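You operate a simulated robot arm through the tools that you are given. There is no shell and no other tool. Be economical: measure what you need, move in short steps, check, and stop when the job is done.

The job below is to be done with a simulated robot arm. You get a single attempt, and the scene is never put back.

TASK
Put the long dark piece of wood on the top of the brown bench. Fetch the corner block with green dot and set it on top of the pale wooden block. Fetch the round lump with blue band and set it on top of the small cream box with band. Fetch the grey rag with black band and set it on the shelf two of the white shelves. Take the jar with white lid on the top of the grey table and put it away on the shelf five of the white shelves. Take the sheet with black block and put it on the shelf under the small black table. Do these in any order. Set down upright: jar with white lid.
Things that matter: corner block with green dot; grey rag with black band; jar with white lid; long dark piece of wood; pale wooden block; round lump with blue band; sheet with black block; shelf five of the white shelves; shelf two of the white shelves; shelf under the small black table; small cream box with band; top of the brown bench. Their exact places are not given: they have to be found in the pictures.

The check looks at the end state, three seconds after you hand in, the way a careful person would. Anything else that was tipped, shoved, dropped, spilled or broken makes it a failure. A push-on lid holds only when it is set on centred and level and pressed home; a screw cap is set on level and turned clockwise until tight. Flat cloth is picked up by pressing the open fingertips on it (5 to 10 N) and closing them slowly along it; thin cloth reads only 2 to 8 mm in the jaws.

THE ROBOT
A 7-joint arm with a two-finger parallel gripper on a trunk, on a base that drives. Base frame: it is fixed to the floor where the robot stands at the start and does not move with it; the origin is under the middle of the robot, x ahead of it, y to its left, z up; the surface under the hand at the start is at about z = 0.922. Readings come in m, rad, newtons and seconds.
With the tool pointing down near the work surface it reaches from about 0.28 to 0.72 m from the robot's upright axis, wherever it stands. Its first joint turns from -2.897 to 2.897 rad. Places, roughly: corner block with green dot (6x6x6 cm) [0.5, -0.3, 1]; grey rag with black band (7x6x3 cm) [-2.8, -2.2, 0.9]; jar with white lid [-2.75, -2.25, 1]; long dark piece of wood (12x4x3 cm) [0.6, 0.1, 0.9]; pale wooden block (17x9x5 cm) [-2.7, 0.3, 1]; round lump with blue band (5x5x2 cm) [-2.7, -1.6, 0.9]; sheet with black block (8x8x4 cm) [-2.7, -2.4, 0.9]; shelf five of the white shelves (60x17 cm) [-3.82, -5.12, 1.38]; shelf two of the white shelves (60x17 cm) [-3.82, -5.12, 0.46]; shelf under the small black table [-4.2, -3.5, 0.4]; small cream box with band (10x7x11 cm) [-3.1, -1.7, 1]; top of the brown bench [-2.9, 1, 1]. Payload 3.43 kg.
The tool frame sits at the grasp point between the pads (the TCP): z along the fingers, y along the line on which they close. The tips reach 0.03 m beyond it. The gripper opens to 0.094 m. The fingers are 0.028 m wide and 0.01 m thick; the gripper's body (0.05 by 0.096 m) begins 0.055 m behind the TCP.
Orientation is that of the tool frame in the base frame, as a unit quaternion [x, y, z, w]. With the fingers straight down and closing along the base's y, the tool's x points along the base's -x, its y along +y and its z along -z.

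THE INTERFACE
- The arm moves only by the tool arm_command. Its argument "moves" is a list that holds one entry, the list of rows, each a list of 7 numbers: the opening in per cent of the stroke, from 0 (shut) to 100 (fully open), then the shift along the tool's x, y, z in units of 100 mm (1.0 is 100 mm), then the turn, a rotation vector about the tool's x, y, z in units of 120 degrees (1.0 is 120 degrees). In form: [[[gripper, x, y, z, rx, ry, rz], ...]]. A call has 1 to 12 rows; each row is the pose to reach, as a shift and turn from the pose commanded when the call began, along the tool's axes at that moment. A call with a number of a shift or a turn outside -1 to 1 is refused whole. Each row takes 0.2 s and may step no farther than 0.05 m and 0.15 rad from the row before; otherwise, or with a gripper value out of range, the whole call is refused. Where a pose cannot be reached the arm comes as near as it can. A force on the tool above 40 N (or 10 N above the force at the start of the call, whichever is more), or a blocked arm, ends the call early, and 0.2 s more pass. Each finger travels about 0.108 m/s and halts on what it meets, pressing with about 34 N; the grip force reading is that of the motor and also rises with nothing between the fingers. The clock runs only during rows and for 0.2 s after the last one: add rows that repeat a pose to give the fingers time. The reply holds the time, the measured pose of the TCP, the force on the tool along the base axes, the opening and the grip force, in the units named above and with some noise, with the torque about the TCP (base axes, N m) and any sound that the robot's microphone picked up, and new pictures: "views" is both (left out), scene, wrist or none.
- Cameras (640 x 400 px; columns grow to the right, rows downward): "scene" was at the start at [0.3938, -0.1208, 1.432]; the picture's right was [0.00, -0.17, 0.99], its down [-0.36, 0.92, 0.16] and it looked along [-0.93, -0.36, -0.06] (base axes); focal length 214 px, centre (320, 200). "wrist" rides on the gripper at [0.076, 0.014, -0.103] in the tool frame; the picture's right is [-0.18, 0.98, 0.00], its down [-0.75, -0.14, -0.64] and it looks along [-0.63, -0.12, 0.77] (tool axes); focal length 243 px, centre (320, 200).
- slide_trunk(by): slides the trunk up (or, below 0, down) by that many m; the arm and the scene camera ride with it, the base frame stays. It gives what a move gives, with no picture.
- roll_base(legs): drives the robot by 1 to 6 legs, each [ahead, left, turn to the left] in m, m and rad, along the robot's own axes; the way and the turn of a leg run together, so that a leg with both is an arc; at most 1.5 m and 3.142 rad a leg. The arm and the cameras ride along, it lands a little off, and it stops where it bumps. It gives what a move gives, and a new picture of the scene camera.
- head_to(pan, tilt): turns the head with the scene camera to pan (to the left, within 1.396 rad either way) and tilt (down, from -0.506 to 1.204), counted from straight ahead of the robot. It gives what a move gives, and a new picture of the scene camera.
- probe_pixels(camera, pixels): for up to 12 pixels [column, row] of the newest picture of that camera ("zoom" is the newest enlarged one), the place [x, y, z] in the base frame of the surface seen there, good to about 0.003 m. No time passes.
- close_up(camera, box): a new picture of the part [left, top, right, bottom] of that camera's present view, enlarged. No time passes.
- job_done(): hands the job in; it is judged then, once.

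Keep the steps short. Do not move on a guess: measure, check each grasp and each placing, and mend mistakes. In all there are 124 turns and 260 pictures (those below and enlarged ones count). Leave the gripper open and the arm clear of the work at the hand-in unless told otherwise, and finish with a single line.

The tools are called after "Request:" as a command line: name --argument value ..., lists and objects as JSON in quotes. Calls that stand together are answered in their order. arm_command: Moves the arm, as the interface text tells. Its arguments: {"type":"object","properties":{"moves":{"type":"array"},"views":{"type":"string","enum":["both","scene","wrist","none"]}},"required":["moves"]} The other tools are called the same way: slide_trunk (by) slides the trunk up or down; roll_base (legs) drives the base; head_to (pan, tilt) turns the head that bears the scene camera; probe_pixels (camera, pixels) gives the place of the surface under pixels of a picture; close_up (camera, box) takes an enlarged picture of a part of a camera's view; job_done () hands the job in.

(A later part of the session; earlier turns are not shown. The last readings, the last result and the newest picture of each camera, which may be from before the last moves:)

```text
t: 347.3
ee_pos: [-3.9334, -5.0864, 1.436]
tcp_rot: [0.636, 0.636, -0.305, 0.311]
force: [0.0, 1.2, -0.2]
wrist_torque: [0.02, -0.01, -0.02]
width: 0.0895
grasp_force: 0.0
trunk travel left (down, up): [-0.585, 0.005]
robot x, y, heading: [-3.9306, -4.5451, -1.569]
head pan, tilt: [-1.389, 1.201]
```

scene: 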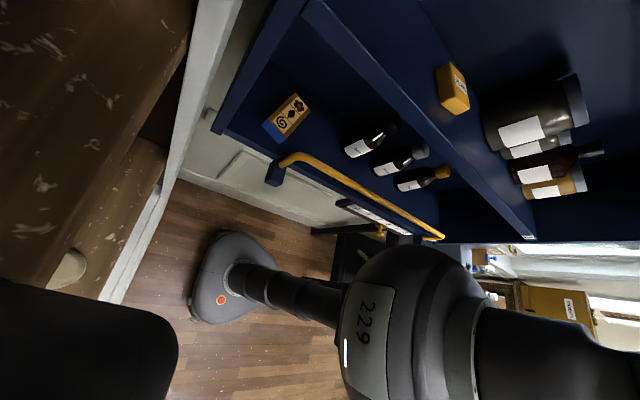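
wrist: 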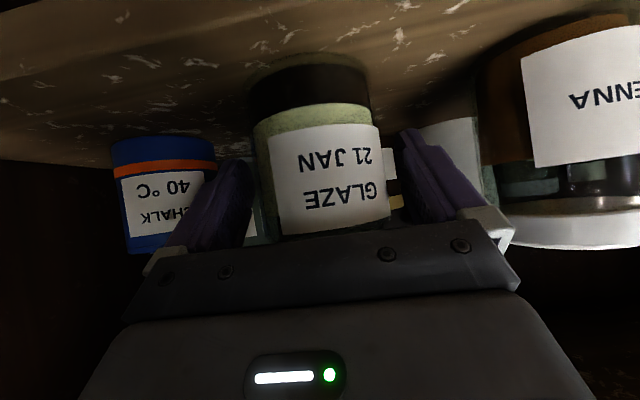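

Released and upright. I back straight out 0.25 m and look at it.

Request:
roll_base --legs '[[-0.25, 0, 0]]'

Request:
head_to --pan 0 --tilt -0.1

```text
t: 349.1
ee_pos: [-3.9304, -4.8377, 1.4366]
tcp_rot: [0.634, 0.639, -0.304, 0.312]
force: [-0.7, 0.7, -0.3]
wrist_torque: [-0.01, 0.0, -0.04]
width: 0.0894
grasp_force: 0.0
trunk travel left (down, up): [-0.585, 0.005]
robot x, y, heading: [-3.9306, -4.2996, -1.558]
head pan, tilt: [-1.389, 1.201]
```

scene: 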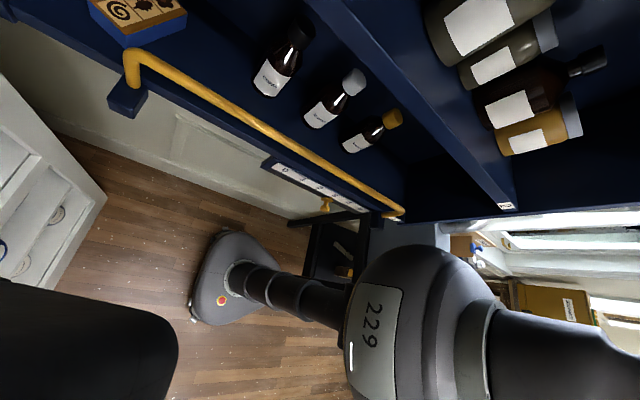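

```text
t: 350.6
ee_pos: [-3.931, -4.8372, 1.4353]
tcp_rot: [0.635, 0.638, -0.304, 0.312]
force: [0.2, -0.1, 0.0]
wrist_torque: [0.02, -0.03, -0.01]
width: 0.0894
grasp_force: 0.1
trunk travel left (down, up): [-0.585, 0.005]
robot x, y, heading: [-3.9322, -4.2991, -1.561]
head pan, tilt: [0.0, -0.099]
```

scene: 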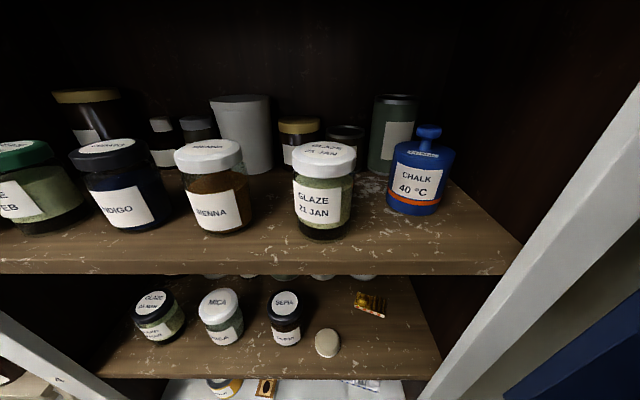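

Jar stands upright on shelf 5. Next, on the way back, I inspect the shelf under the black table: drive to in front of it, face west, and lower the hand.

Request:
roll_base --legs '[[0, 0.56, 0], [-0.8, 0, 0], [0, 0, -1.571]]'

Request:
slide_trunk --by -0.4

Request:
slide_trunk --by -0.18

Request:
head_to --pan 0 --tilt 0

```text
t: 361.5
ee_pos: [-3.9148, -3.5098, 1.4358]
tcp_rot: [0.9, 0.011, -0.435, 0.01]
force: [-0.5, -0.3, 0.2]
wrist_torque: [0.0, 0.01, -0.01]
width: 0.0892
grasp_force: 0.1
trunk travel left (down, up): [-0.585, 0.005]
robot x, y, heading: [-3.3737, -3.4991, -3.117]
head pan, tilt: [0.0, -0.099]
```

scene: 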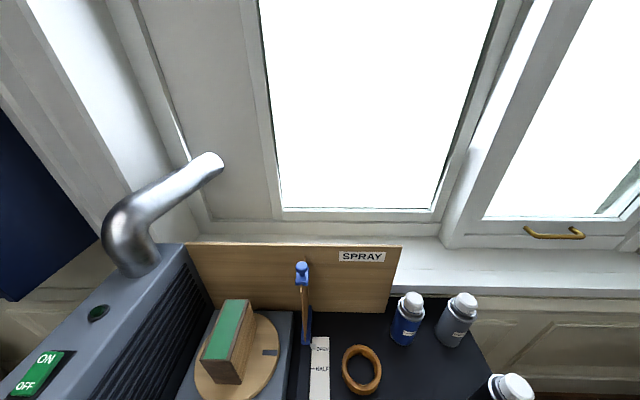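

```text
t: 365.3
ee_pos: [-3.9158, -3.5084, 1.0361]
tcp_rot: [0.9, 0.011, -0.435, 0.01]
force: [-0.3, 0.3, -0.1]
wrist_torque: [0.03, 0.0, -0.01]
width: 0.0892
grasp_force: 0.0
trunk travel left (down, up): [-0.185, 0.405]
robot x, y, heading: [-3.3793, -3.4976, -3.116]
head pan, tilt: [0.0, -0.099]
```

```text
t: 367.1
ee_pos: [-3.9147, -3.509, 0.8725]
tcp_rot: [0.896, 0.012, -0.444, 0.009]
force: [23.3, -0.5, 22.2]
wrist_torque: [1.2, 0.36, -1.1]
width: 0.0881
grasp_force: 0.0
trunk travel left (down, up): [-0.015, 0.575]
robot x, y, heading: [-3.3758, -3.4973, -3.113]
head pan, tilt: [0.0, -0.099]
stopped: the force on the tool passed its limit at 53 N (the readings are from after the stop); the commanded pose is now the measured one
```

```text
t: 367.7
ee_pos: [-3.9137, -3.5088, 0.8723]
tcp_rot: [0.896, 0.012, -0.444, 0.009]
force: [27.6, -1.0, 25.4]
wrist_torque: [1.29, 0.38, -1.43]
width: 0.0884
grasp_force: 0.0
trunk travel left (down, up): [-0.015, 0.575]
robot x, y, heading: [-3.3772, -3.4965, -3.11]
head pan, tilt: [0.0, 0.0]
```

scene: 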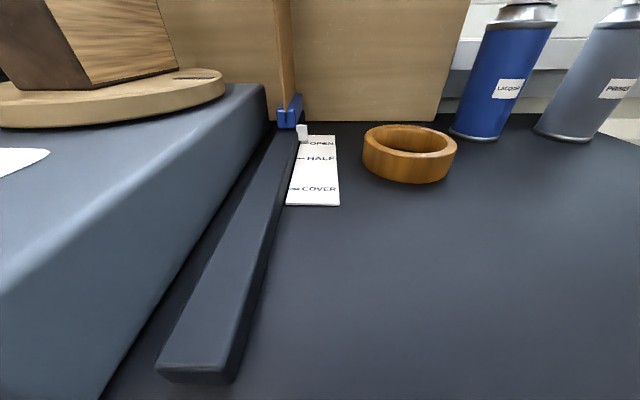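

The fingertips touched the black table's edge; I raise a little and back off, then lower in front of it.

Request:
slide_trunk --by 0.04

Request:
arm_command --moves '[[[60, 0.25, 0, -0.3, 0, 0, 0], [60, 0.5, 0, -0.6, 0, 0, 0]]]' --views "none"

Request:
roll_base --legs '[[-0.07, 0, 0]]'

```text
t: 368.6
ee_pos: [-3.918, -3.5085, 0.9107]
tcp_rot: [0.897, 0.012, -0.442, 0.01]
force: [-0.9, 1.2, -1.0]
wrist_torque: [-0.01, 0.01, -0.01]
width: 0.0893
grasp_force: 0.0
trunk travel left (down, up): [-0.055, 0.535]
robot x, y, heading: [-3.3755, -3.4943, -3.107]
head pan, tilt: [0.0, 0.0]
```

```text
t: 369.1
ee_pos: [-3.8423, -3.5068, 0.9056]
tcp_rot: [0.897, 0.012, -0.441, 0.01]
force: [0.1, 0.0, 0.0]
wrist_torque: [0.0, 0.0, 0.02]
width: 0.0565
grasp_force: 0.0
out of reach, approached as far as the arm can: row 2
trunk travel left (down, up): [-0.055, 0.535]
robot x, y, heading: [-3.3769, -3.4993, -3.116]
head pan, tilt: [0.0, 0.0]
```

```text
t: 370.2
ee_pos: [-3.7721, -3.505, 0.9057]
tcp_rot: [0.897, 0.012, -0.442, 0.01]
force: [-0.5, 0.1, -0.7]
wrist_torque: [0.0, 0.0, 0.0]
width: 0.0565
grasp_force: 0.1
trunk travel left (down, up): [-0.055, 0.535]
robot x, y, heading: [-3.3064, -3.4967, -3.114]
head pan, tilt: [0.0, 0.0]
```

scene: 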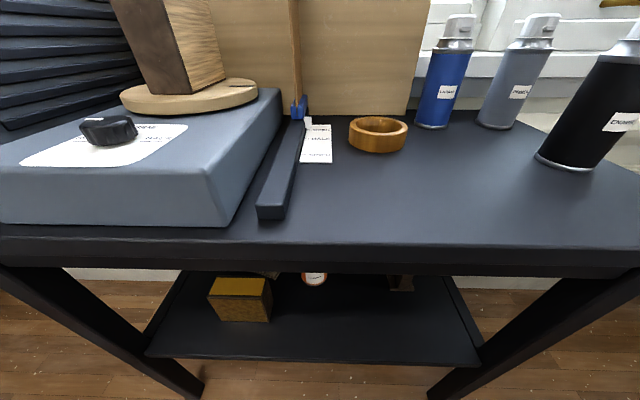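

Under-shelf is visible with free space at (360,320). I lower the hand further for a better look.

Request:
arm_command --moves '[[[60, 0.3, 0, 0.24, 0, 0, 0], [60, 0.6, 0, 0.48, 0, 0, 0], [60, 0.95, 0, 0.75, 0, 0, 0]]]' --views "none"

Request:
arm_command --moves '[[[60, 0.3, 0, 0.24, 0, 0, 0], [60, 0.6, 0, 0.48, 0, 0, 0], [60, 0.95, 0, 0.75, 0, 0, 0]]]' --views "scene"

Request:
probe_pixels --camera "scene" --pixels '[[320, 200], [320, 230], [380, 230], [420, 230], [320, 250], [320, 270], [400, 250], [250, 250], [440, 260], [320, 100], [320, 60], [450, 200]]'

```text
t: 371.0
ee_pos: [-3.774, -3.504, 0.7857]
tcp_rot: [0.897, 0.012, -0.441, 0.009]
force: [0.1, -0.2, 0.2]
wrist_torque: [0.01, 0.02, 0.0]
width: 0.0564
grasp_force: 0.1
trunk travel left (down, up): [-0.055, 0.535]
robot x, y, heading: [-3.3044, -3.4994, -3.119]
head pan, tilt: [0.0, 0.0]
```

```text
t: 371.8
ee_pos: [-3.7744, -3.5079, 0.6616]
tcp_rot: [0.897, 0.013, -0.442, 0.01]
force: [0.4, 0.2, 0.1]
wrist_torque: [0.04, -0.02, 0.0]
width: 0.0566
grasp_force: 0.0
trunk travel left (down, up): [-0.055, 0.535]
robot x, y, heading: [-3.3055, -3.4948, -3.114]
head pan, tilt: [0.0, 0.0]
```

scene: 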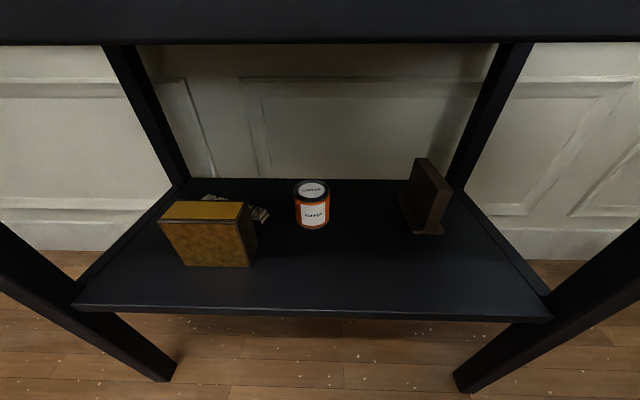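

```text
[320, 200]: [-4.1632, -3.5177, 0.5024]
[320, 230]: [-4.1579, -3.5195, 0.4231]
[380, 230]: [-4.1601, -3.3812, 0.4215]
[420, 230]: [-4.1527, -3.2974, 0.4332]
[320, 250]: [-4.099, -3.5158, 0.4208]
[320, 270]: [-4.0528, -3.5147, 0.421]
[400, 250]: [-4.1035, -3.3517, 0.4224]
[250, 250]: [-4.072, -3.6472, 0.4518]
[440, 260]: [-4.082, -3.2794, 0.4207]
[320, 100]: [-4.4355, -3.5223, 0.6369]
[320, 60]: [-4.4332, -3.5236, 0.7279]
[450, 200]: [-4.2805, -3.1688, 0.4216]
```

Shelf top z 0.421; free spot about (-4.055,-3.43). Now I fetch the sheet: raise, drive back to the grey table, face it at heading ≈0.09.

Request:
slide_trunk --by 0.4

Request:
slide_trunk --by 0.13

Request:
roll_base --legs '[[0.15, 0, 0], [0, 0, -1.6], [1.08, 0, 0], [0, 0, -1.48], [0.13, 0, 0]]'

Request:
head_to --pan 0 --tilt 0.5

```text
t: 375.6
ee_pos: [-3.7752, -3.5064, 1.0618]
tcp_rot: [0.897, 0.012, -0.442, 0.01]
force: [0.1, 0.6, -0.5]
wrist_torque: [0.03, -0.04, -0.01]
width: 0.0564
grasp_force: 0.0
trunk travel left (down, up): [-0.455, 0.135]
robot x, y, heading: [-3.3061, -3.4984, -3.112]
head pan, tilt: [0.0, 0.0]
```

```text
t: 377.2
ee_pos: [-3.7753, -3.5066, 1.1927]
tcp_rot: [0.896, 0.013, -0.443, 0.01]
force: [0.0, -0.7, 0.2]
wrist_torque: [0.0, -0.02, 0.01]
width: 0.0563
grasp_force: 0.0
trunk travel left (down, up): [-0.585, 0.005]
robot x, y, heading: [-3.3055, -3.4927, -3.115]
head pan, tilt: [0.0, 0.0]
```

```text
t: 392.0
ee_pos: [-2.8639, -2.3736, 1.192]
tcp_rot: [-0.041, 0.896, 0.024, 0.441]
force: [1.0, -1.0, -0.3]
wrist_torque: [-0.01, 0.02, 0.02]
width: 0.0564
grasp_force: 0.2
trunk travel left (down, up): [-0.585, 0.005]
robot x, y, heading: [-3.3331, -2.4153, 0.091]
head pan, tilt: [0.0, 0.0]
```

scene: 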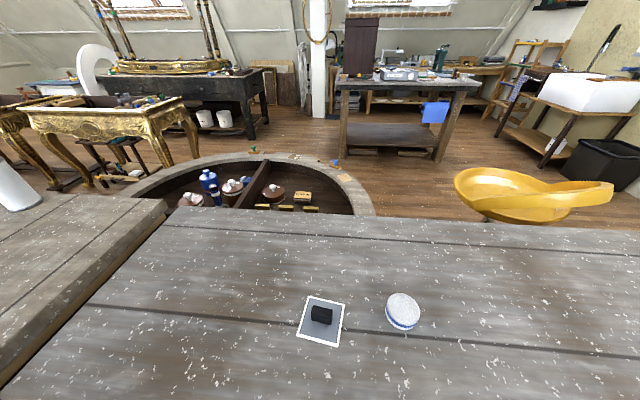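

```text
t: 392.9
ee_pos: [-2.8651, -2.374, 1.1931]
tcp_rot: [-0.041, 0.896, 0.023, 0.442]
force: [0.5, -0.9, 0.7]
wrist_torque: [0.0, 0.0, -0.01]
width: 0.0563
grasp_force: 0.1
trunk travel left (down, up): [-0.585, 0.005]
robot x, y, heading: [-3.3343, -2.4155, 0.088]
head pan, tilt: [0.0, 0.499]
```

scene: 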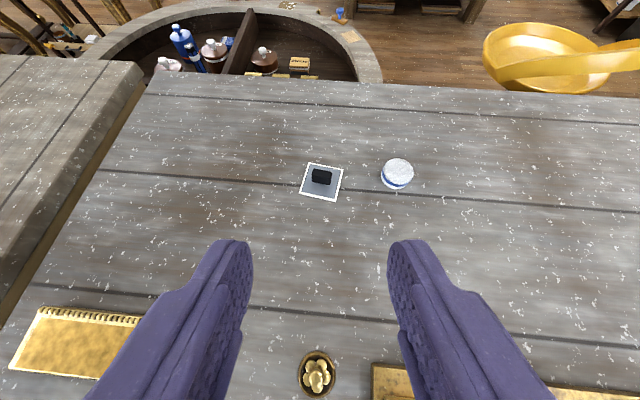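

The black block is dead ahead. I roll 5 cm nearer, set pitch to 0.7, open, lower the trunk 0.2 and probe.

Request:
roll_base --legs '[[0.05, 0, 0]]'

Request:
arm_command --moves '[[[60, 0, 0, 0, 0, 0.05, 0], [60, 0, 0, 0, 0, 0.102, 0], [60, 0, 0, 0, 0, 0.102, 0]]]' --views "none"

Request:
slide_trunk --by -0.18

Request:
head_to --pan 0 --tilt 0.3

Request:
close_up --camera "scene" --box '[260, 100, 460, 225]'

```text
t: 393.9
ee_pos: [-2.8133, -2.3692, 1.1917]
tcp_rot: [-0.041, 0.896, 0.023, 0.441]
force: [0.8, -0.3, 0.6]
wrist_torque: [0.01, 0.05, -0.02]
width: 0.0565
grasp_force: 0.0
trunk travel left (down, up): [-0.585, 0.005]
robot x, y, heading: [-3.2838, -2.4136, 0.096]
head pan, tilt: [0.0, 0.499]
```

scene: 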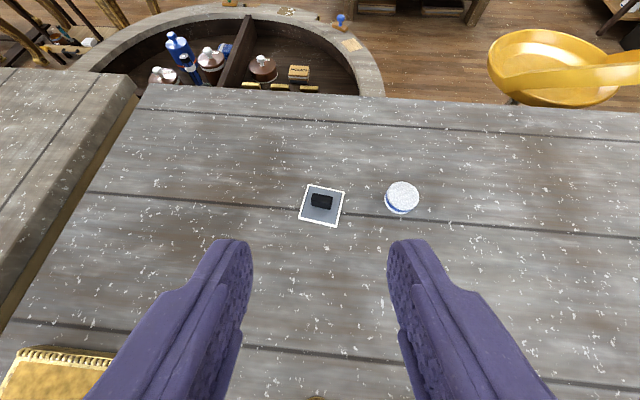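

```text
t: 394.7
ee_pos: [-2.8171, -2.3692, 1.1926]
tcp_rot: [-0.043, 0.938, 0.018, 0.343]
force: [0.2, 0.4, -0.3]
wrist_torque: [-0.01, 0.02, 0.04]
width: 0.0564
grasp_force: 0.0
trunk travel left (down, up): [-0.585, 0.005]
robot x, y, heading: [-3.2858, -2.4136, 0.088]
head pan, tilt: [0.0, 0.499]
```

```text
t: 396.7
ee_pos: [-2.8158, -2.3687, 1.0133]
tcp_rot: [-0.043, 0.938, 0.018, 0.344]
force: [0.7, 1.1, 0.6]
wrist_torque: [0.01, 0.0, 0.01]
width: 0.0565
grasp_force: 0.1
trunk travel left (down, up): [-0.405, 0.185]
robot x, y, heading: [-3.282, -2.414, 0.094]
head pan, tilt: [0.0, 0.499]
```

```text
t: 397.4
ee_pos: [-2.8161, -2.3686, 1.012]
tcp_rot: [-0.043, 0.938, 0.019, 0.343]
force: [-0.2, 0.1, -0.3]
wrist_torque: [-0.03, -0.02, -0.01]
width: 0.0562
grasp_force: 0.1
trunk travel left (down, up): [-0.405, 0.185]
robot x, y, heading: [-3.2883, -2.4122, 0.091]
head pan, tilt: [0.0, 0.3]
```

scene: 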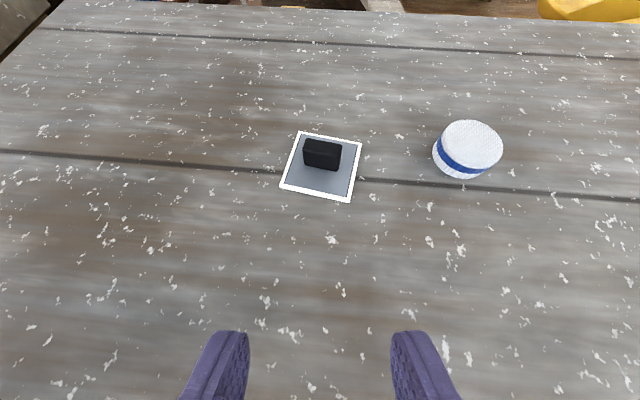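

```text
3.20 times, centred on (360, 162) of scene
```

zoom: 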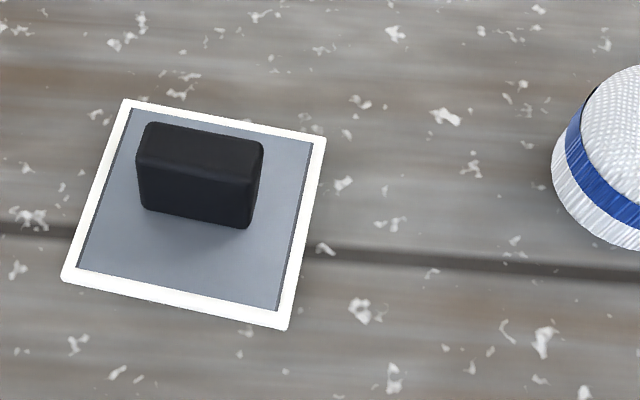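

Request:
probe_pixels --camera "zoom" --pixels '[[148, 128], [262, 148], [140, 165], [250, 185], [148, 205], [245, 222], [200, 145], [195, 190], [200, 260], [66, 275], [285, 322], [320, 140]]'

```text
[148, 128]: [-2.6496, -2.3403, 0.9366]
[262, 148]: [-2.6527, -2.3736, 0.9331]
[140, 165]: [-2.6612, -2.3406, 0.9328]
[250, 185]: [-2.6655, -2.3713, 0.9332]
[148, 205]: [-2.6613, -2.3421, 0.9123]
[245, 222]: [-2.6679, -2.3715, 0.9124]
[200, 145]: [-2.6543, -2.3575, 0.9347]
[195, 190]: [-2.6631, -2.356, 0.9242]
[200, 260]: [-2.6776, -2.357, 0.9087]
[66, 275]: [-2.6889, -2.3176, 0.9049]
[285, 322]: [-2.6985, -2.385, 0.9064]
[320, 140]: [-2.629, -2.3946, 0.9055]
```

The block's long axis is at about heading -0.09, so I turn the base by -0.18 and shift left 0.11 to line the pads up.

Request:
roll_base --legs '[[0, 0, -0.18], [0, 0.112, 0]]'

Request:
close_up --camera "scene" --box '[220, 80, 460, 230]'

```text
t: 399.3
ee_pos: [-2.8071, -2.338, 1.0132]
tcp_rot: [0.038, 0.938, -0.012, 0.343]
force: [0.2, 0.9, -0.6]
wrist_torque: [-0.01, -0.02, -0.04]
width: 0.0567
grasp_force: 0.2
trunk travel left (down, up): [-0.405, 0.185]
robot x, y, heading: [-3.2735, -2.2978, -0.084]
head pan, tilt: [0.0, 0.3]
```

scene: 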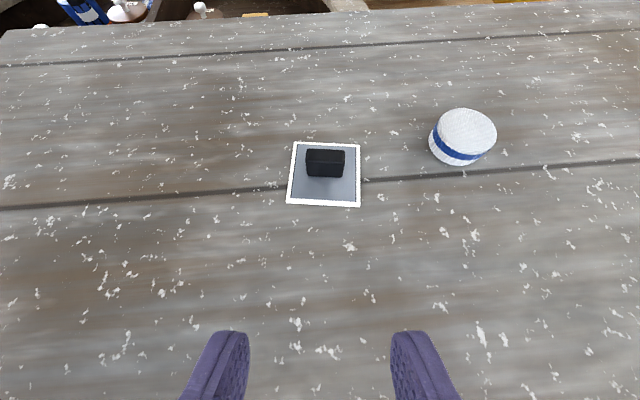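

```text
2.67 times, centred on (340, 155) of scene
```

zoom: 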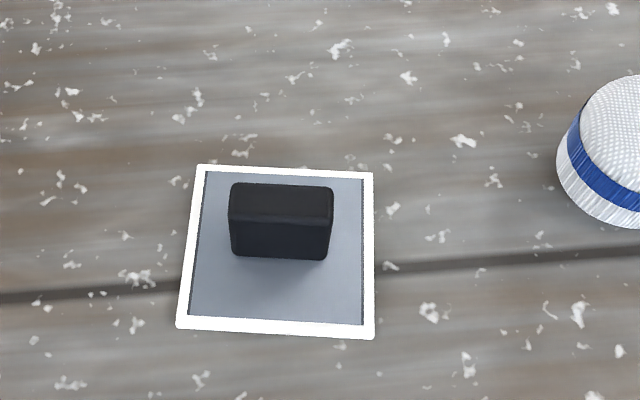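

Aligned. The block is 151 mm ahead and 7 mm right, 70 mm to go down. I move over it and descend 5 cm.

Request:
arm_command --moves '[[[60, -0.3, -0.03, 0.25, 0, 0, 0], [60, -0.6, -0.068, 0.5, 0, 0, 0], [60, -0.765, -0.068, 0.644, 0, 0, 0]]]' --views "none"

Request:
arm_command --moves '[[[60, -0.2, 0, 0.16, 0, 0, 0], [60, -0.39, 0, 0.328, 0, 0, 0], [60, -0.23, 0, 0.52, 0, 0, 0], [60, -0.1, 0, 0.68, 0, 0, 0], [60, -0.1, 0, 0.68, 0, 0, 0]]]' --views "both"

```text
t: 400.1
ee_pos: [-2.7076, -2.3551, 1.0115]
tcp_rot: [0.039, 0.939, -0.011, 0.342]
force: [-0.3, 0.7, -0.3]
wrist_torque: [0.0, 0.0, -0.02]
width: 0.0562
grasp_force: 0.1
trunk travel left (down, up): [-0.405, 0.185]
robot x, y, heading: [-3.2741, -2.2935, -0.082]
head pan, tilt: [0.0, 0.3]
```

```text
t: 401.3
ee_pos: [-2.6567, -2.3589, 0.967]
tcp_rot: [0.039, 0.938, -0.012, 0.343]
force: [0.5, 0.0, -0.6]
wrist_torque: [0.03, -0.02, -0.01]
width: 0.0561
grasp_force: 0.0
trunk travel left (down, up): [-0.405, 0.185]
robot x, y, heading: [-3.2745, -2.2987, -0.079]
head pan, tilt: [0.0, 0.3]
```

scene: 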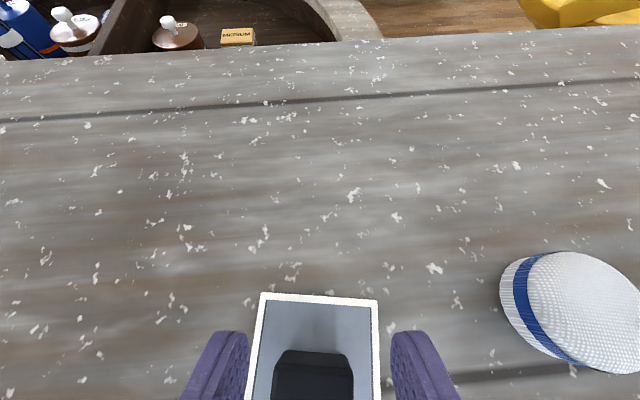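
wrist: 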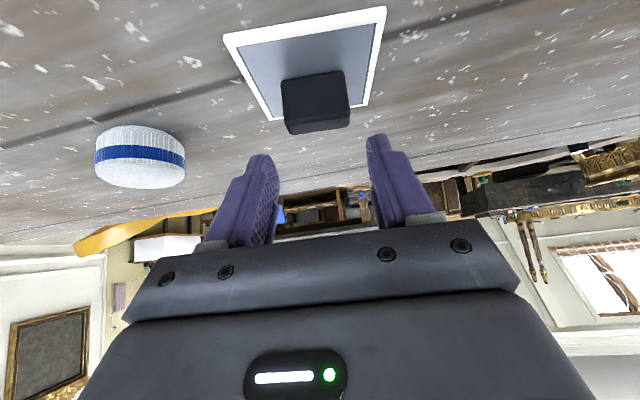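

Since the fingers slant, their contact zone lies ~17 mm ahead of the TCP at block height; I shift back 16 mm, go down 24 mm, then close.

Request:
arm_command --moves '[[[60, 0.122, 0, -0.103, 0, 0, 0], [60, 0.2, 0, -0.01, 0, 0, 0], [60, 0.277, 0, 0.08, 0, 0, 0], [60, 0.277, 0, 0.08, 0, 0, 0]]]' --views "both"

```text
t: 402.3
ee_pos: [-2.673, -2.3582, 0.9432]
tcp_rot: [0.039, 0.938, -0.012, 0.343]
force: [-0.3, 0.4, 0.7]
wrist_torque: [0.03, -0.01, -0.04]
width: 0.0564
grasp_force: 0.0
trunk travel left (down, up): [-0.405, 0.185]
robot x, y, heading: [-3.2724, -2.2983, -0.079]
head pan, tilt: [0.0, 0.3]
```

scene: 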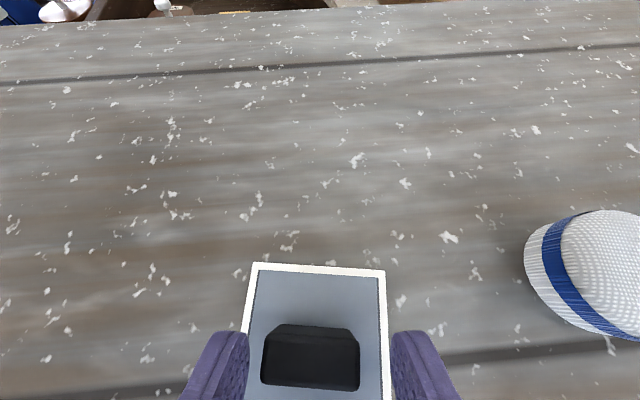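
wrist: 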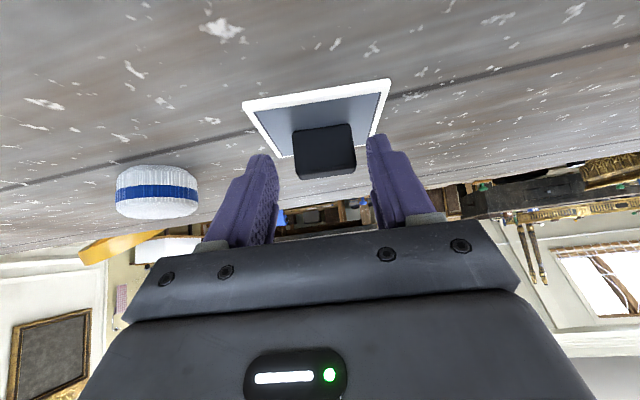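

Request:
arm_command --moves '[[[40, 0, 0, 0, 0, 0, 0], [20, 0, 0, 0, 0, 0, 0], [0, 0, 0, 0, 0, 0, 0], [0, 0, 0, 0, 0, 0, 0], [0, -0.13, 0, -0.15, 0, 0, 0], [0, -0.32, 0, -0.38, 0, 0, 0], [0, -0.32, 0, -0.38, 0, 0, 0]]]' --views "both"

```text
t: 403.9
ee_pos: [-2.6721, -2.3592, 0.993]
tcp_rot: [0.039, 0.938, -0.01, 0.344]
force: [0.0, 0.5, 0.1]
wrist_torque: [0.0, 0.01, 0.0]
width: 0.0344
grasp_force: 34.4
trunk travel left (down, up): [-0.405, 0.185]
robot x, y, heading: [-3.2771, -2.2981, -0.08]
head pan, tilt: [0.0, 0.3]
```

scene: 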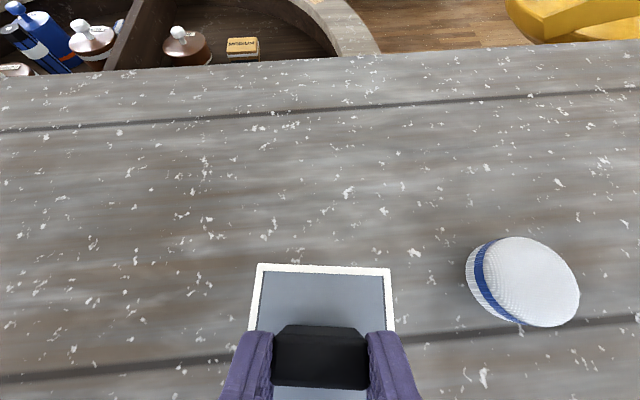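
wrist: 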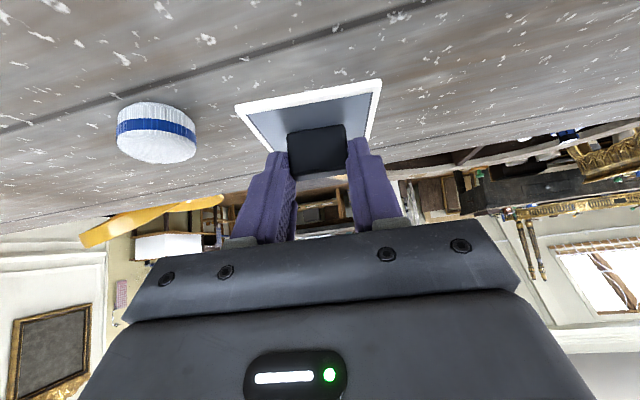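

The sheet came up flat with its block (34.4 mm grip). I raise, retract, and drive back to the black table.

Request:
slide_trunk --by 0.18

Request:
arm_command --moves '[[[0, 0.3, 0, -0.25, 0, 0, 0], [0, 0.6, 0, -0.5, 0, 0, 0], [0, 0.84, 0, -0.7, 0, 0, 0]]]' --views "none"

Request:
roll_base --legs '[[-0.09, 0, 0], [0, 0, -1.49], [1.13, 0, 0], [0, 0, -1.571]]'

```text
t: 405.9
ee_pos: [-2.6722, -2.3585, 1.1738]
tcp_rot: [0.04, 0.938, -0.013, 0.343]
force: [0.1, 0.1, -0.2]
wrist_torque: [-0.01, 0.02, 0.0]
width: 0.0344
grasp_force: 33.7
trunk travel left (down, up): [-0.585, 0.005]
robot x, y, heading: [-3.2734, -2.2997, -0.083]
head pan, tilt: [0.0, 0.3]
```

```text
t: 406.7
ee_pos: [-2.7813, -2.3485, 1.1725]
tcp_rot: [0.04, 0.938, -0.012, 0.344]
force: [0.3, -0.2, 0.6]
wrist_torque: [0.0, -0.01, 0.01]
width: 0.0342
grasp_force: 34.3
trunk travel left (down, up): [-0.585, 0.005]
robot x, y, heading: [-3.2759, -2.2996, -0.083]
head pan, tilt: [0.0, 0.3]
```

```text
t: 420.6
ee_pos: [-3.862, -3.3872, 1.1727]
tcp_rot: [0.939, -0.007, -0.344, 0.002]
force: [0.2, -0.6, -0.6]
wrist_torque: [0.01, 0.0, 0.01]
width: 0.0346
grasp_force: 34.5
trunk travel left (down, up): [-0.585, 0.005]
robot x, y, heading: [-3.3629, -3.4031, 3.127]
head pan, tilt: [0.0, 0.3]
```

scene: 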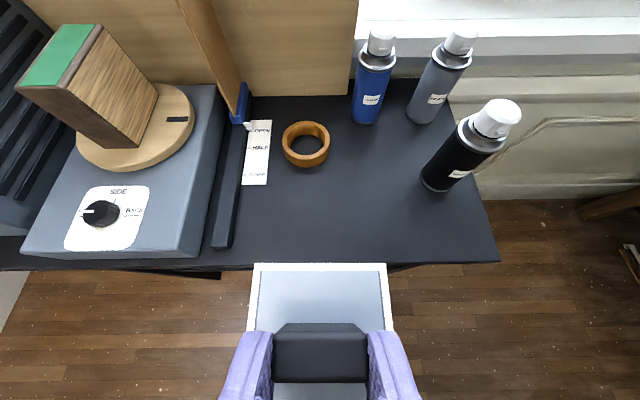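

I back 7 cm so the sheet clears the table edge, lower the trunk fully, and the arm a further 9 cm.

Request:
roll_base --legs '[[-0.075, 0.03, 0.014]]'

Request:
slide_trunk --by -0.4

Request:
slide_trunk --by -0.18

Request:
arm_command --moves '[[[0, 0.2, 0, 0.24, 0, 0, 0], [0, 0.4, 0, 0.48, 0, 0, 0], [0, 0.56, 0, 0.66, 0, 0, 0], [0, 0.56, 0, 0.66, 0, 0, 0]]]' --views "scene"

```text
t: 421.6
ee_pos: [-3.7897, -3.4224, 1.1726]
tcp_rot: [0.939, -0.008, -0.344, 0.001]
force: [-0.8, -0.3, -1.5]
wrist_torque: [-0.03, 0.03, 0.05]
width: 0.0346
grasp_force: 34.0
trunk travel left (down, up): [-0.585, 0.005]
robot x, y, heading: [-3.2918, -3.4417, 3.119]
head pan, tilt: [0.0, 0.3]
```

scene: 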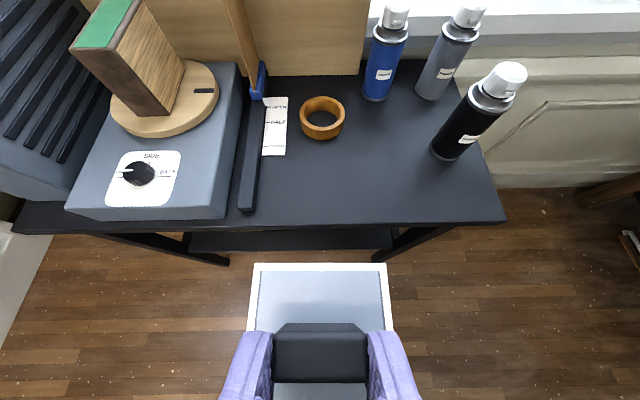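

```text
t: 425.4
ee_pos: [-3.7905, -3.4237, 0.7722]
tcp_rot: [0.939, -0.009, -0.344, 0.0]
force: [-0.8, 0.1, -0.2]
wrist_torque: [0.03, 0.04, -0.04]
width: 0.0343
grasp_force: 33.9
trunk travel left (down, up): [-0.185, 0.405]
robot x, y, heading: [-3.291, -3.4389, 3.129]
head pan, tilt: [0.0, 0.3]
```

```text
t: 427.4
ee_pos: [-3.7897, -3.4244, 0.5922]
tcp_rot: [0.939, -0.01, -0.343, -0.001]
force: [0.5, -0.4, 0.2]
wrist_torque: [0.03, 0.02, 0.04]
width: 0.0344
grasp_force: 34.4
trunk travel left (down, up): [-0.005, 0.585]
robot x, y, heading: [-3.2895, -3.4427, 3.124]
head pan, tilt: [0.0, 0.3]
```

```text
t: 428.4
ee_pos: [-3.7892, -3.4235, 0.5056]
tcp_rot: [0.939, -0.009, -0.345, 0.0]
force: [0.2, 0.0, -0.2]
wrist_torque: [0.01, -0.01, 0.02]
width: 0.0347
grasp_force: 34.5
trunk travel left (down, up): [-0.005, 0.585]
robot x, y, heading: [-3.2911, -3.4434, 3.125]
head pan, tilt: [0.0, 0.3]
```

scene: 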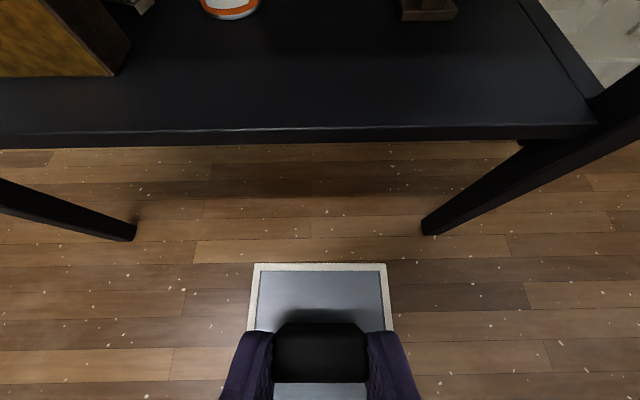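

Request:
probe_pixels --camera "scene" --pixels '[[320, 125], [320, 60], [230, 15], [430, 15], [110, 70]]'

Request:
roll_base --legs '[[0.13, 0, 0]]'

Request:
roll_base --legs '[[0.12, 0, 0]]'

```text
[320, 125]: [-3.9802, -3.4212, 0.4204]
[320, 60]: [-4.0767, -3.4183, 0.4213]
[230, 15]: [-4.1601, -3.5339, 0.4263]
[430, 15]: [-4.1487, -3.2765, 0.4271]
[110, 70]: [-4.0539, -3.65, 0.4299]
```

```text
t: 429.7
ee_pos: [-3.9206, -3.4205, 0.5053]
tcp_rot: [0.939, -0.011, -0.345, -0.002]
force: [-0.8, -0.3, 0.1]
wrist_torque: [0.01, 0.01, -0.03]
width: 0.0342
grasp_force: 33.8
trunk travel left (down, up): [-0.005, 0.585]
robot x, y, heading: [-3.4249, -3.4399, 3.121]
head pan, tilt: [0.0, 0.3]
```

scene: 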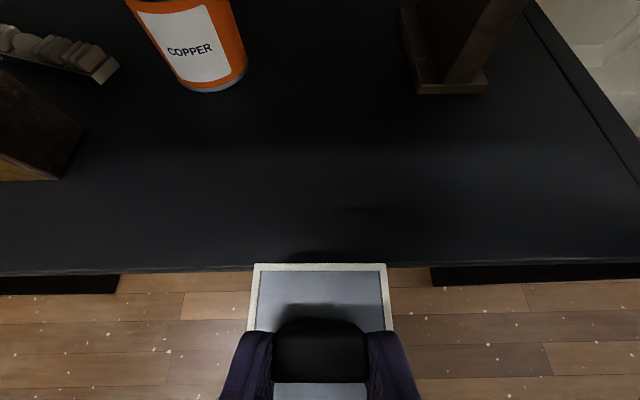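

```text
t: 430.9
ee_pos: [-3.9916, -3.4192, 0.5043]
tcp_rot: [0.942, -0.009, -0.336, -0.001]
force: [1.2, -0.3, -1.2]
wrist_torque: [0.03, 0.03, 0.0]
width: 0.035
grasp_force: 34.1
trunk travel left (down, up): [-0.005, 0.585]
robot x, y, heading: [-3.5084, -3.4374, 3.122]
head pan, tilt: [0.0, 0.3]
stopped in leg 1: the robot was blocked; the commanded pose is now the measured one
```

scene: 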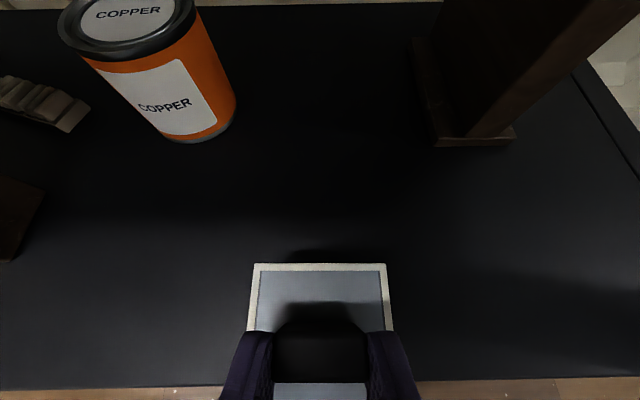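

The base was stopped gently (the arm's elbow region at the table top; no force on the hand). I back 2 cm and reach forward with the arm 7 cm instead.

Request:
roll_base --legs '[[-0.02, 0, 0]]'

Request:
arm_command --moves '[[[0, -0.2, 0, 0.16, 0, 0, 0], [0, -0.4, 0, 0.32, 0, 0, 0], [0, -0.54, 0, 0.44, 0, 0, 0], [0, -0.54, 0, 0.44, 0, 0, 0]]]' --views "both"

```text
t: 431.7
ee_pos: [-3.9757, -3.4186, 0.4996]
tcp_rot: [0.943, -0.01, -0.332, 0.0]
force: [-0.2, -1.7, 0.4]
wrist_torque: [0.0, 0.0, 0.0]
width: 0.0342
grasp_force: 33.5
trunk travel left (down, up): [-0.005, 0.585]
robot x, y, heading: [-3.4927, -3.435, 3.122]
head pan, tilt: [0.0, 0.3]
```

scene: 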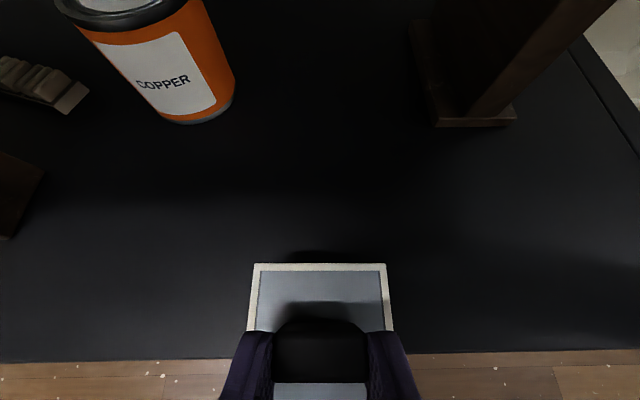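

```text
t: 432.7
ee_pos: [-4.0262, -3.4177, 0.4956]
tcp_rot: [0.946, -0.011, -0.325, 0.0]
force: [-0.3, -0.6, 0.3]
wrist_torque: [0.02, 0.01, 0.01]
width: 0.0342
grasp_force: 33.7
trunk travel left (down, up): [-0.005, 0.585]
robot x, y, heading: [-3.4875, -3.4397, 3.125]
head pan, tilt: [0.0, 0.3]
```

scene: 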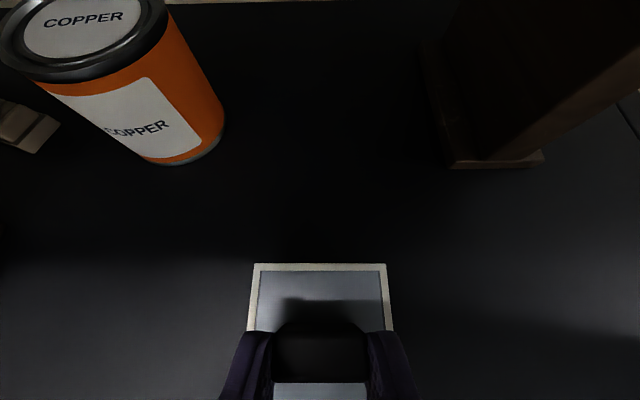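
wrist: 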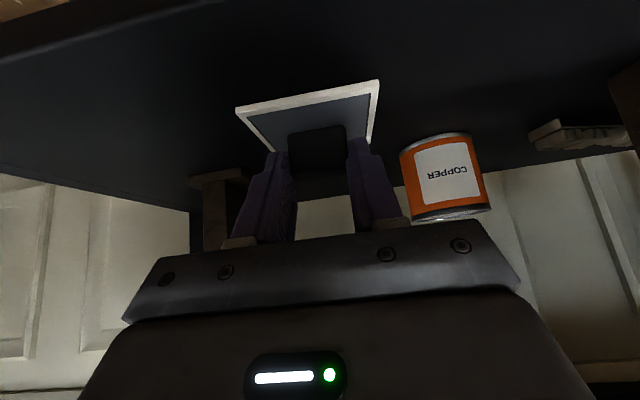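

Sheet now lies wholly over the shelf (near edge about 2 cm inside). I lower 3 cm and then in small steps.

Request:
arm_command --moves '[[[0, 0.09, 0, 0.12, 0, 0, 0], [0, 0.17, 0, 0.22, 0, 0, 0], [0, 0.19, 0, 0.25, 0, 0, 0], [0, 0.205, 0, 0.27, 0, 0, 0], [0, 0.22, 0, 0.285, 0, 0, 0], [0, 0.22, 0, 0.285, 0, 0, 0]]]' --views "wrist"

```text
t: 434.1
ee_pos: [-4.0333, -3.4115, 0.4677]
tcp_rot: [0.943, -0.016, -0.333, 0.003]
force: [0.5, 0.6, 0.2]
wrist_torque: [-0.02, 0.01, 0.05]
width: 0.0345
grasp_force: 33.5
trunk travel left (down, up): [-0.005, 0.585]
robot x, y, heading: [-3.4856, -3.4368, 3.121]
head pan, tilt: [0.0, 0.3]
```

wrist: 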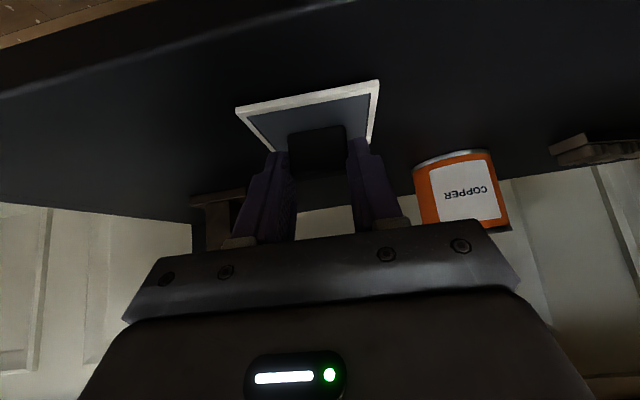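

Request:
arm_command --moves '[[[0, 0.018, 0, 0.024, 0, 0, 0], [0, 0.036, 0, 0.047, 0, 0, 0], [0, 0.055, 0, 0.07, 0, 0, 0], [0, 0.055, 0, 0.07, 0, 0, 0]]]' --views "none"

```text
t: 435.1
ee_pos: [-4.0448, -3.4132, 0.4648]
tcp_rot: [0.94, -0.014, -0.34, 0.002]
force: [-0.4, 1.1, 9.1]
wrist_torque: [0.41, 0.43, -0.06]
width: 0.0343
grasp_force: 33.9
trunk travel left (down, up): [-0.005, 0.585]
robot x, y, heading: [-3.4917, -3.4395, 3.121]
head pan, tilt: [0.0, 0.3]
```

Contact (9 N). I open and draw the fingers up and back.

Request:
arm_command --moves '[[[45, 0, 0, 0, 0, 0, 0], [60, 0, 0, 0, 0, 0, 0], [60, 0, 0, 0, 0, 0, 0], [60, -0.06, 0, -0.08, 0, 0, 0], [60, -0.2, 0, -0.25, 0, 0, 0], [60, -0.3, 0, -0.38, 0, 0, 0]]]' --views "scene"

```text
t: 436.5
ee_pos: [-4.0329, -3.4253, 0.5051]
tcp_rot: [0.943, -0.006, -0.332, -0.002]
force: [-5.1, 5.5, 1.9]
wrist_torque: [-0.35, -0.49, 0.15]
width: 0.0563
grasp_force: 0.1
trunk travel left (down, up): [-0.005, 0.585]
robot x, y, heading: [-3.4879, -3.4337, 3.114]
head pan, tilt: [0.0, 0.3]
```

scene: 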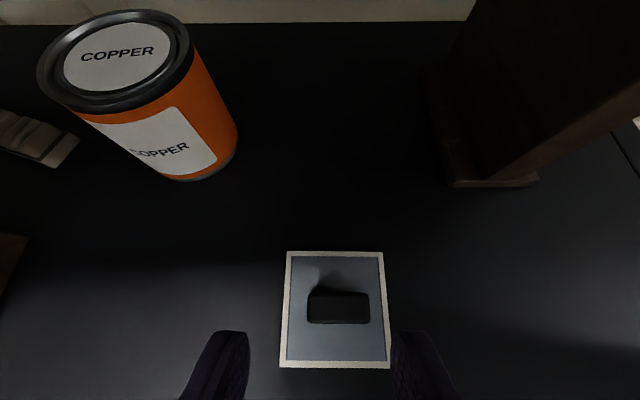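

Sheet lies flat on the under-shelf. I back out 0.2 m and verify.

Request:
roll_base --legs '[[-0.19, 0, 0]]'

Request:
slide_trunk --by 0.4

Request:
slide_trunk --by 0.18

Request:
head_to --pan 0 --tilt -0.2

```text
t: 437.1
ee_pos: [-4.0316, -3.4185, 0.5051]
tcp_rot: [0.943, -0.009, -0.332, 0.003]
force: [-0.1, -0.1, -0.5]
wrist_torque: [0.02, -0.02, 0.03]
width: 0.0563
grasp_force: 0.0
trunk travel left (down, up): [-0.005, 0.585]
robot x, y, heading: [-3.4816, -3.4341, 3.116]
head pan, tilt: [0.0, 0.3]
stopped in leg 1: the robot was blocked; the commanded pose is now the measured one
```

scene: 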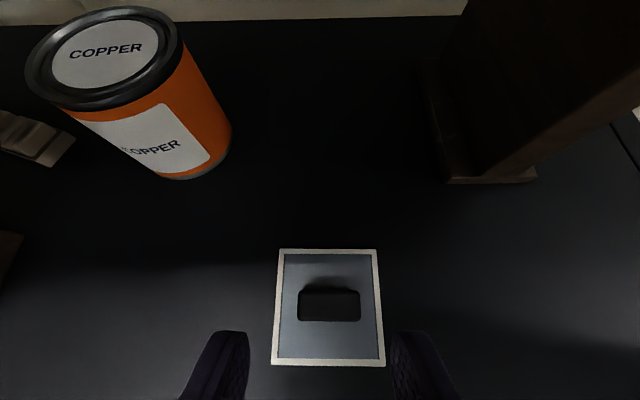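

```text
t: 438.7
ee_pos: [-4.0265, -3.4163, 0.614]
tcp_rot: [0.949, -0.01, -0.315, 0.002]
force: [7.1, 0.0, -12.1]
wrist_torque: [-0.09, 1.45, 0.01]
width: 0.0564
grasp_force: 0.0
trunk travel left (down, up): [-0.127, 0.463]
robot x, y, heading: [-3.4848, -3.4336, 3.119]
head pan, tilt: [0.0, 0.3]
stopped: the force on the tool passed its limit at 276 N (the readings are from after the stop); the commanded pose is now the measured one
```

```text
t: 439.1
ee_pos: [-4.0228, -3.4166, 0.6142]
tcp_rot: [0.951, -0.01, -0.309, 0.003]
force: [-4.5, 0.7, -13.8]
wrist_torque: [0.02, -0.38, -0.02]
width: 0.0564
grasp_force: 0.1
trunk travel left (down, up): [-0.133, 0.457]
robot x, y, heading: [-3.4872, -3.4355, 3.119]
head pan, tilt: [0.0, 0.3]
stopped: the force on the tool passed its limit at 58 N (the readings are from after the stop); the commanded pose is now the measured one
```

```text
t: 440.0
ee_pos: [-4.0234, -3.4167, 0.6141]
tcp_rot: [0.951, -0.011, -0.309, 0.002]
force: [-2.6, 0.8, -16.5]
wrist_torque: [-0.09, 0.05, 0.01]
width: 0.0564
grasp_force: 0.1
trunk travel left (down, up): [-0.133, 0.457]
robot x, y, heading: [-3.4854, -3.4362, 3.115]
head pan, tilt: [0.0, -0.201]
```

scene: 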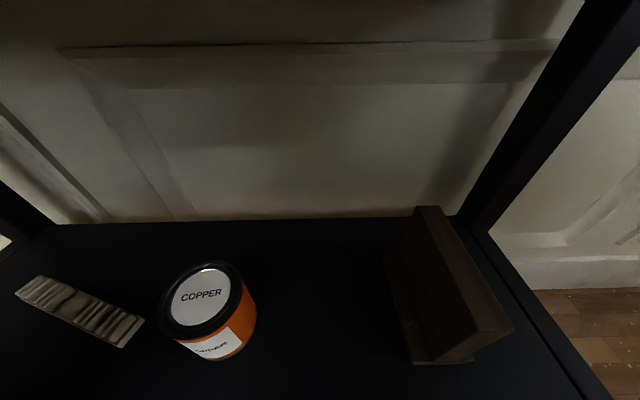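

I should not have chained those: the hand's top pressed the underside of the table. I lower the trunk again to free it and then find what blocks the backing.

Request:
slide_trunk --by -0.1

Request:
head_to --pan -1.3 --tilt 1.2

```text
t: 441.4
ee_pos: [-4.0202, -3.4173, 0.5167]
tcp_rot: [0.95, -0.01, -0.312, 0.004]
force: [-0.2, -0.5, 0.4]
wrist_torque: [-0.02, 0.02, -0.03]
width: 0.0564
grasp_force: 0.1
trunk travel left (down, up): [-0.033, 0.557]
robot x, y, heading: [-3.4846, -3.4358, 3.114]
head pan, tilt: [0.0, -0.201]
```

```text
t: 442.9
ee_pos: [-4.0198, -3.4162, 0.5156]
tcp_rot: [0.95, -0.01, -0.312, 0.004]
force: [0.4, -0.1, -0.2]
wrist_torque: [-0.01, 0.0, -0.01]
width: 0.0561
grasp_force: 0.1
trunk travel left (down, up): [-0.033, 0.557]
robot x, y, heading: [-3.4852, -3.4375, 3.118]
head pan, tilt: [-1.3, 1.201]
```

scene: 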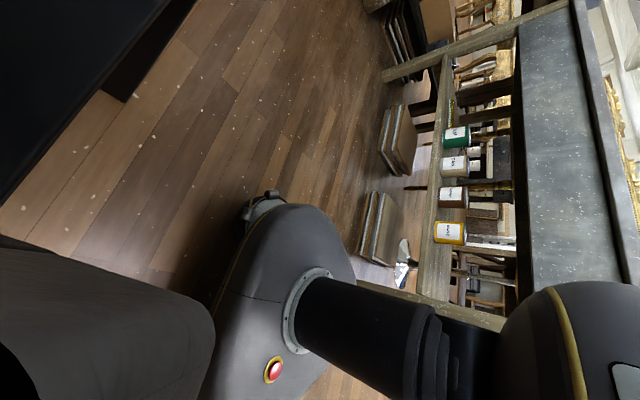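

No force now. I try backing a short 6 cm.

Request:
roll_base --legs '[[-0.06, 0, 0]]'

```text
t: 443.9
ee_pos: [-3.9627, -3.4186, 0.516]
tcp_rot: [0.95, -0.011, -0.311, 0.002]
force: [-0.3, 0.6, -0.3]
wrist_torque: [0.0, 0.01, 0.07]
width: 0.0563
grasp_force: 0.1
trunk travel left (down, up): [-0.033, 0.557]
robot x, y, heading: [-3.4272, -3.4337, 3.117]
head pan, tilt: [-1.3, 1.201]
```

scene: 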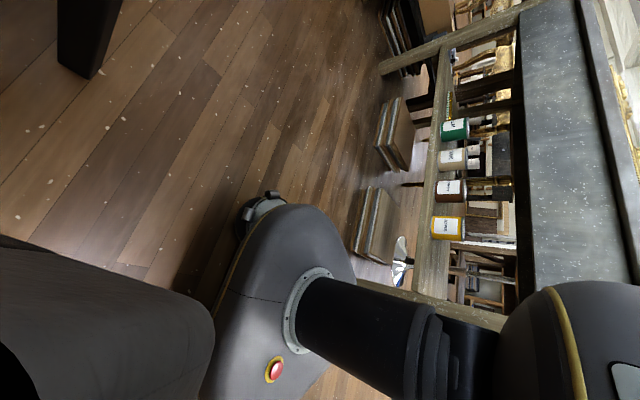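

It moves freely. Back another 13 cm, then look at shelf and table.

Request:
roll_base --legs '[[-0.12, 0, 0]]'

Request:
head_to --pan 0 --tilt -0.2

```text
t: 445.1
ee_pos: [-3.8406, -3.4211, 0.515]
tcp_rot: [0.95, -0.011, -0.311, 0.002]
force: [0.0, 0.6, 0.0]
wrist_torque: [-0.01, -0.03, 0.0]
width: 0.0562
grasp_force: 0.1
trunk travel left (down, up): [-0.033, 0.557]
robot x, y, heading: [-3.2975, -3.4395, 3.116]
head pan, tilt: [-1.3, 1.201]
```

scene: 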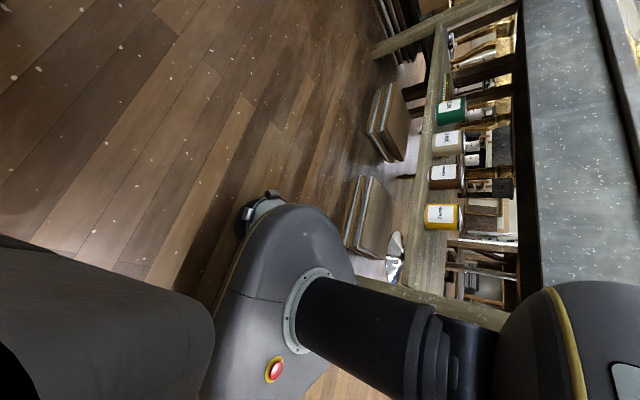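

```text
t: 446.6
ee_pos: [-3.8402, -3.4206, 0.5155]
tcp_rot: [0.951, -0.011, -0.31, 0.002]
force: [-0.2, 0.4, 0.5]
wrist_torque: [0.04, 0.02, 0.01]
width: 0.0563
grasp_force: 0.0
trunk travel left (down, up): [-0.033, 0.557]
robot x, y, heading: [-3.3038, -3.4421, 3.113]
head pan, tilt: [0.0, -0.201]
```

scene: 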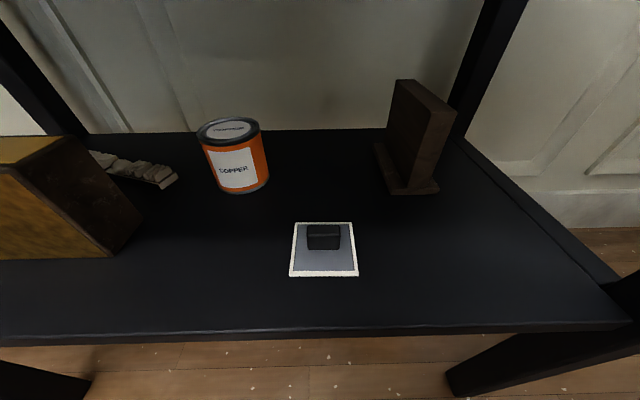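

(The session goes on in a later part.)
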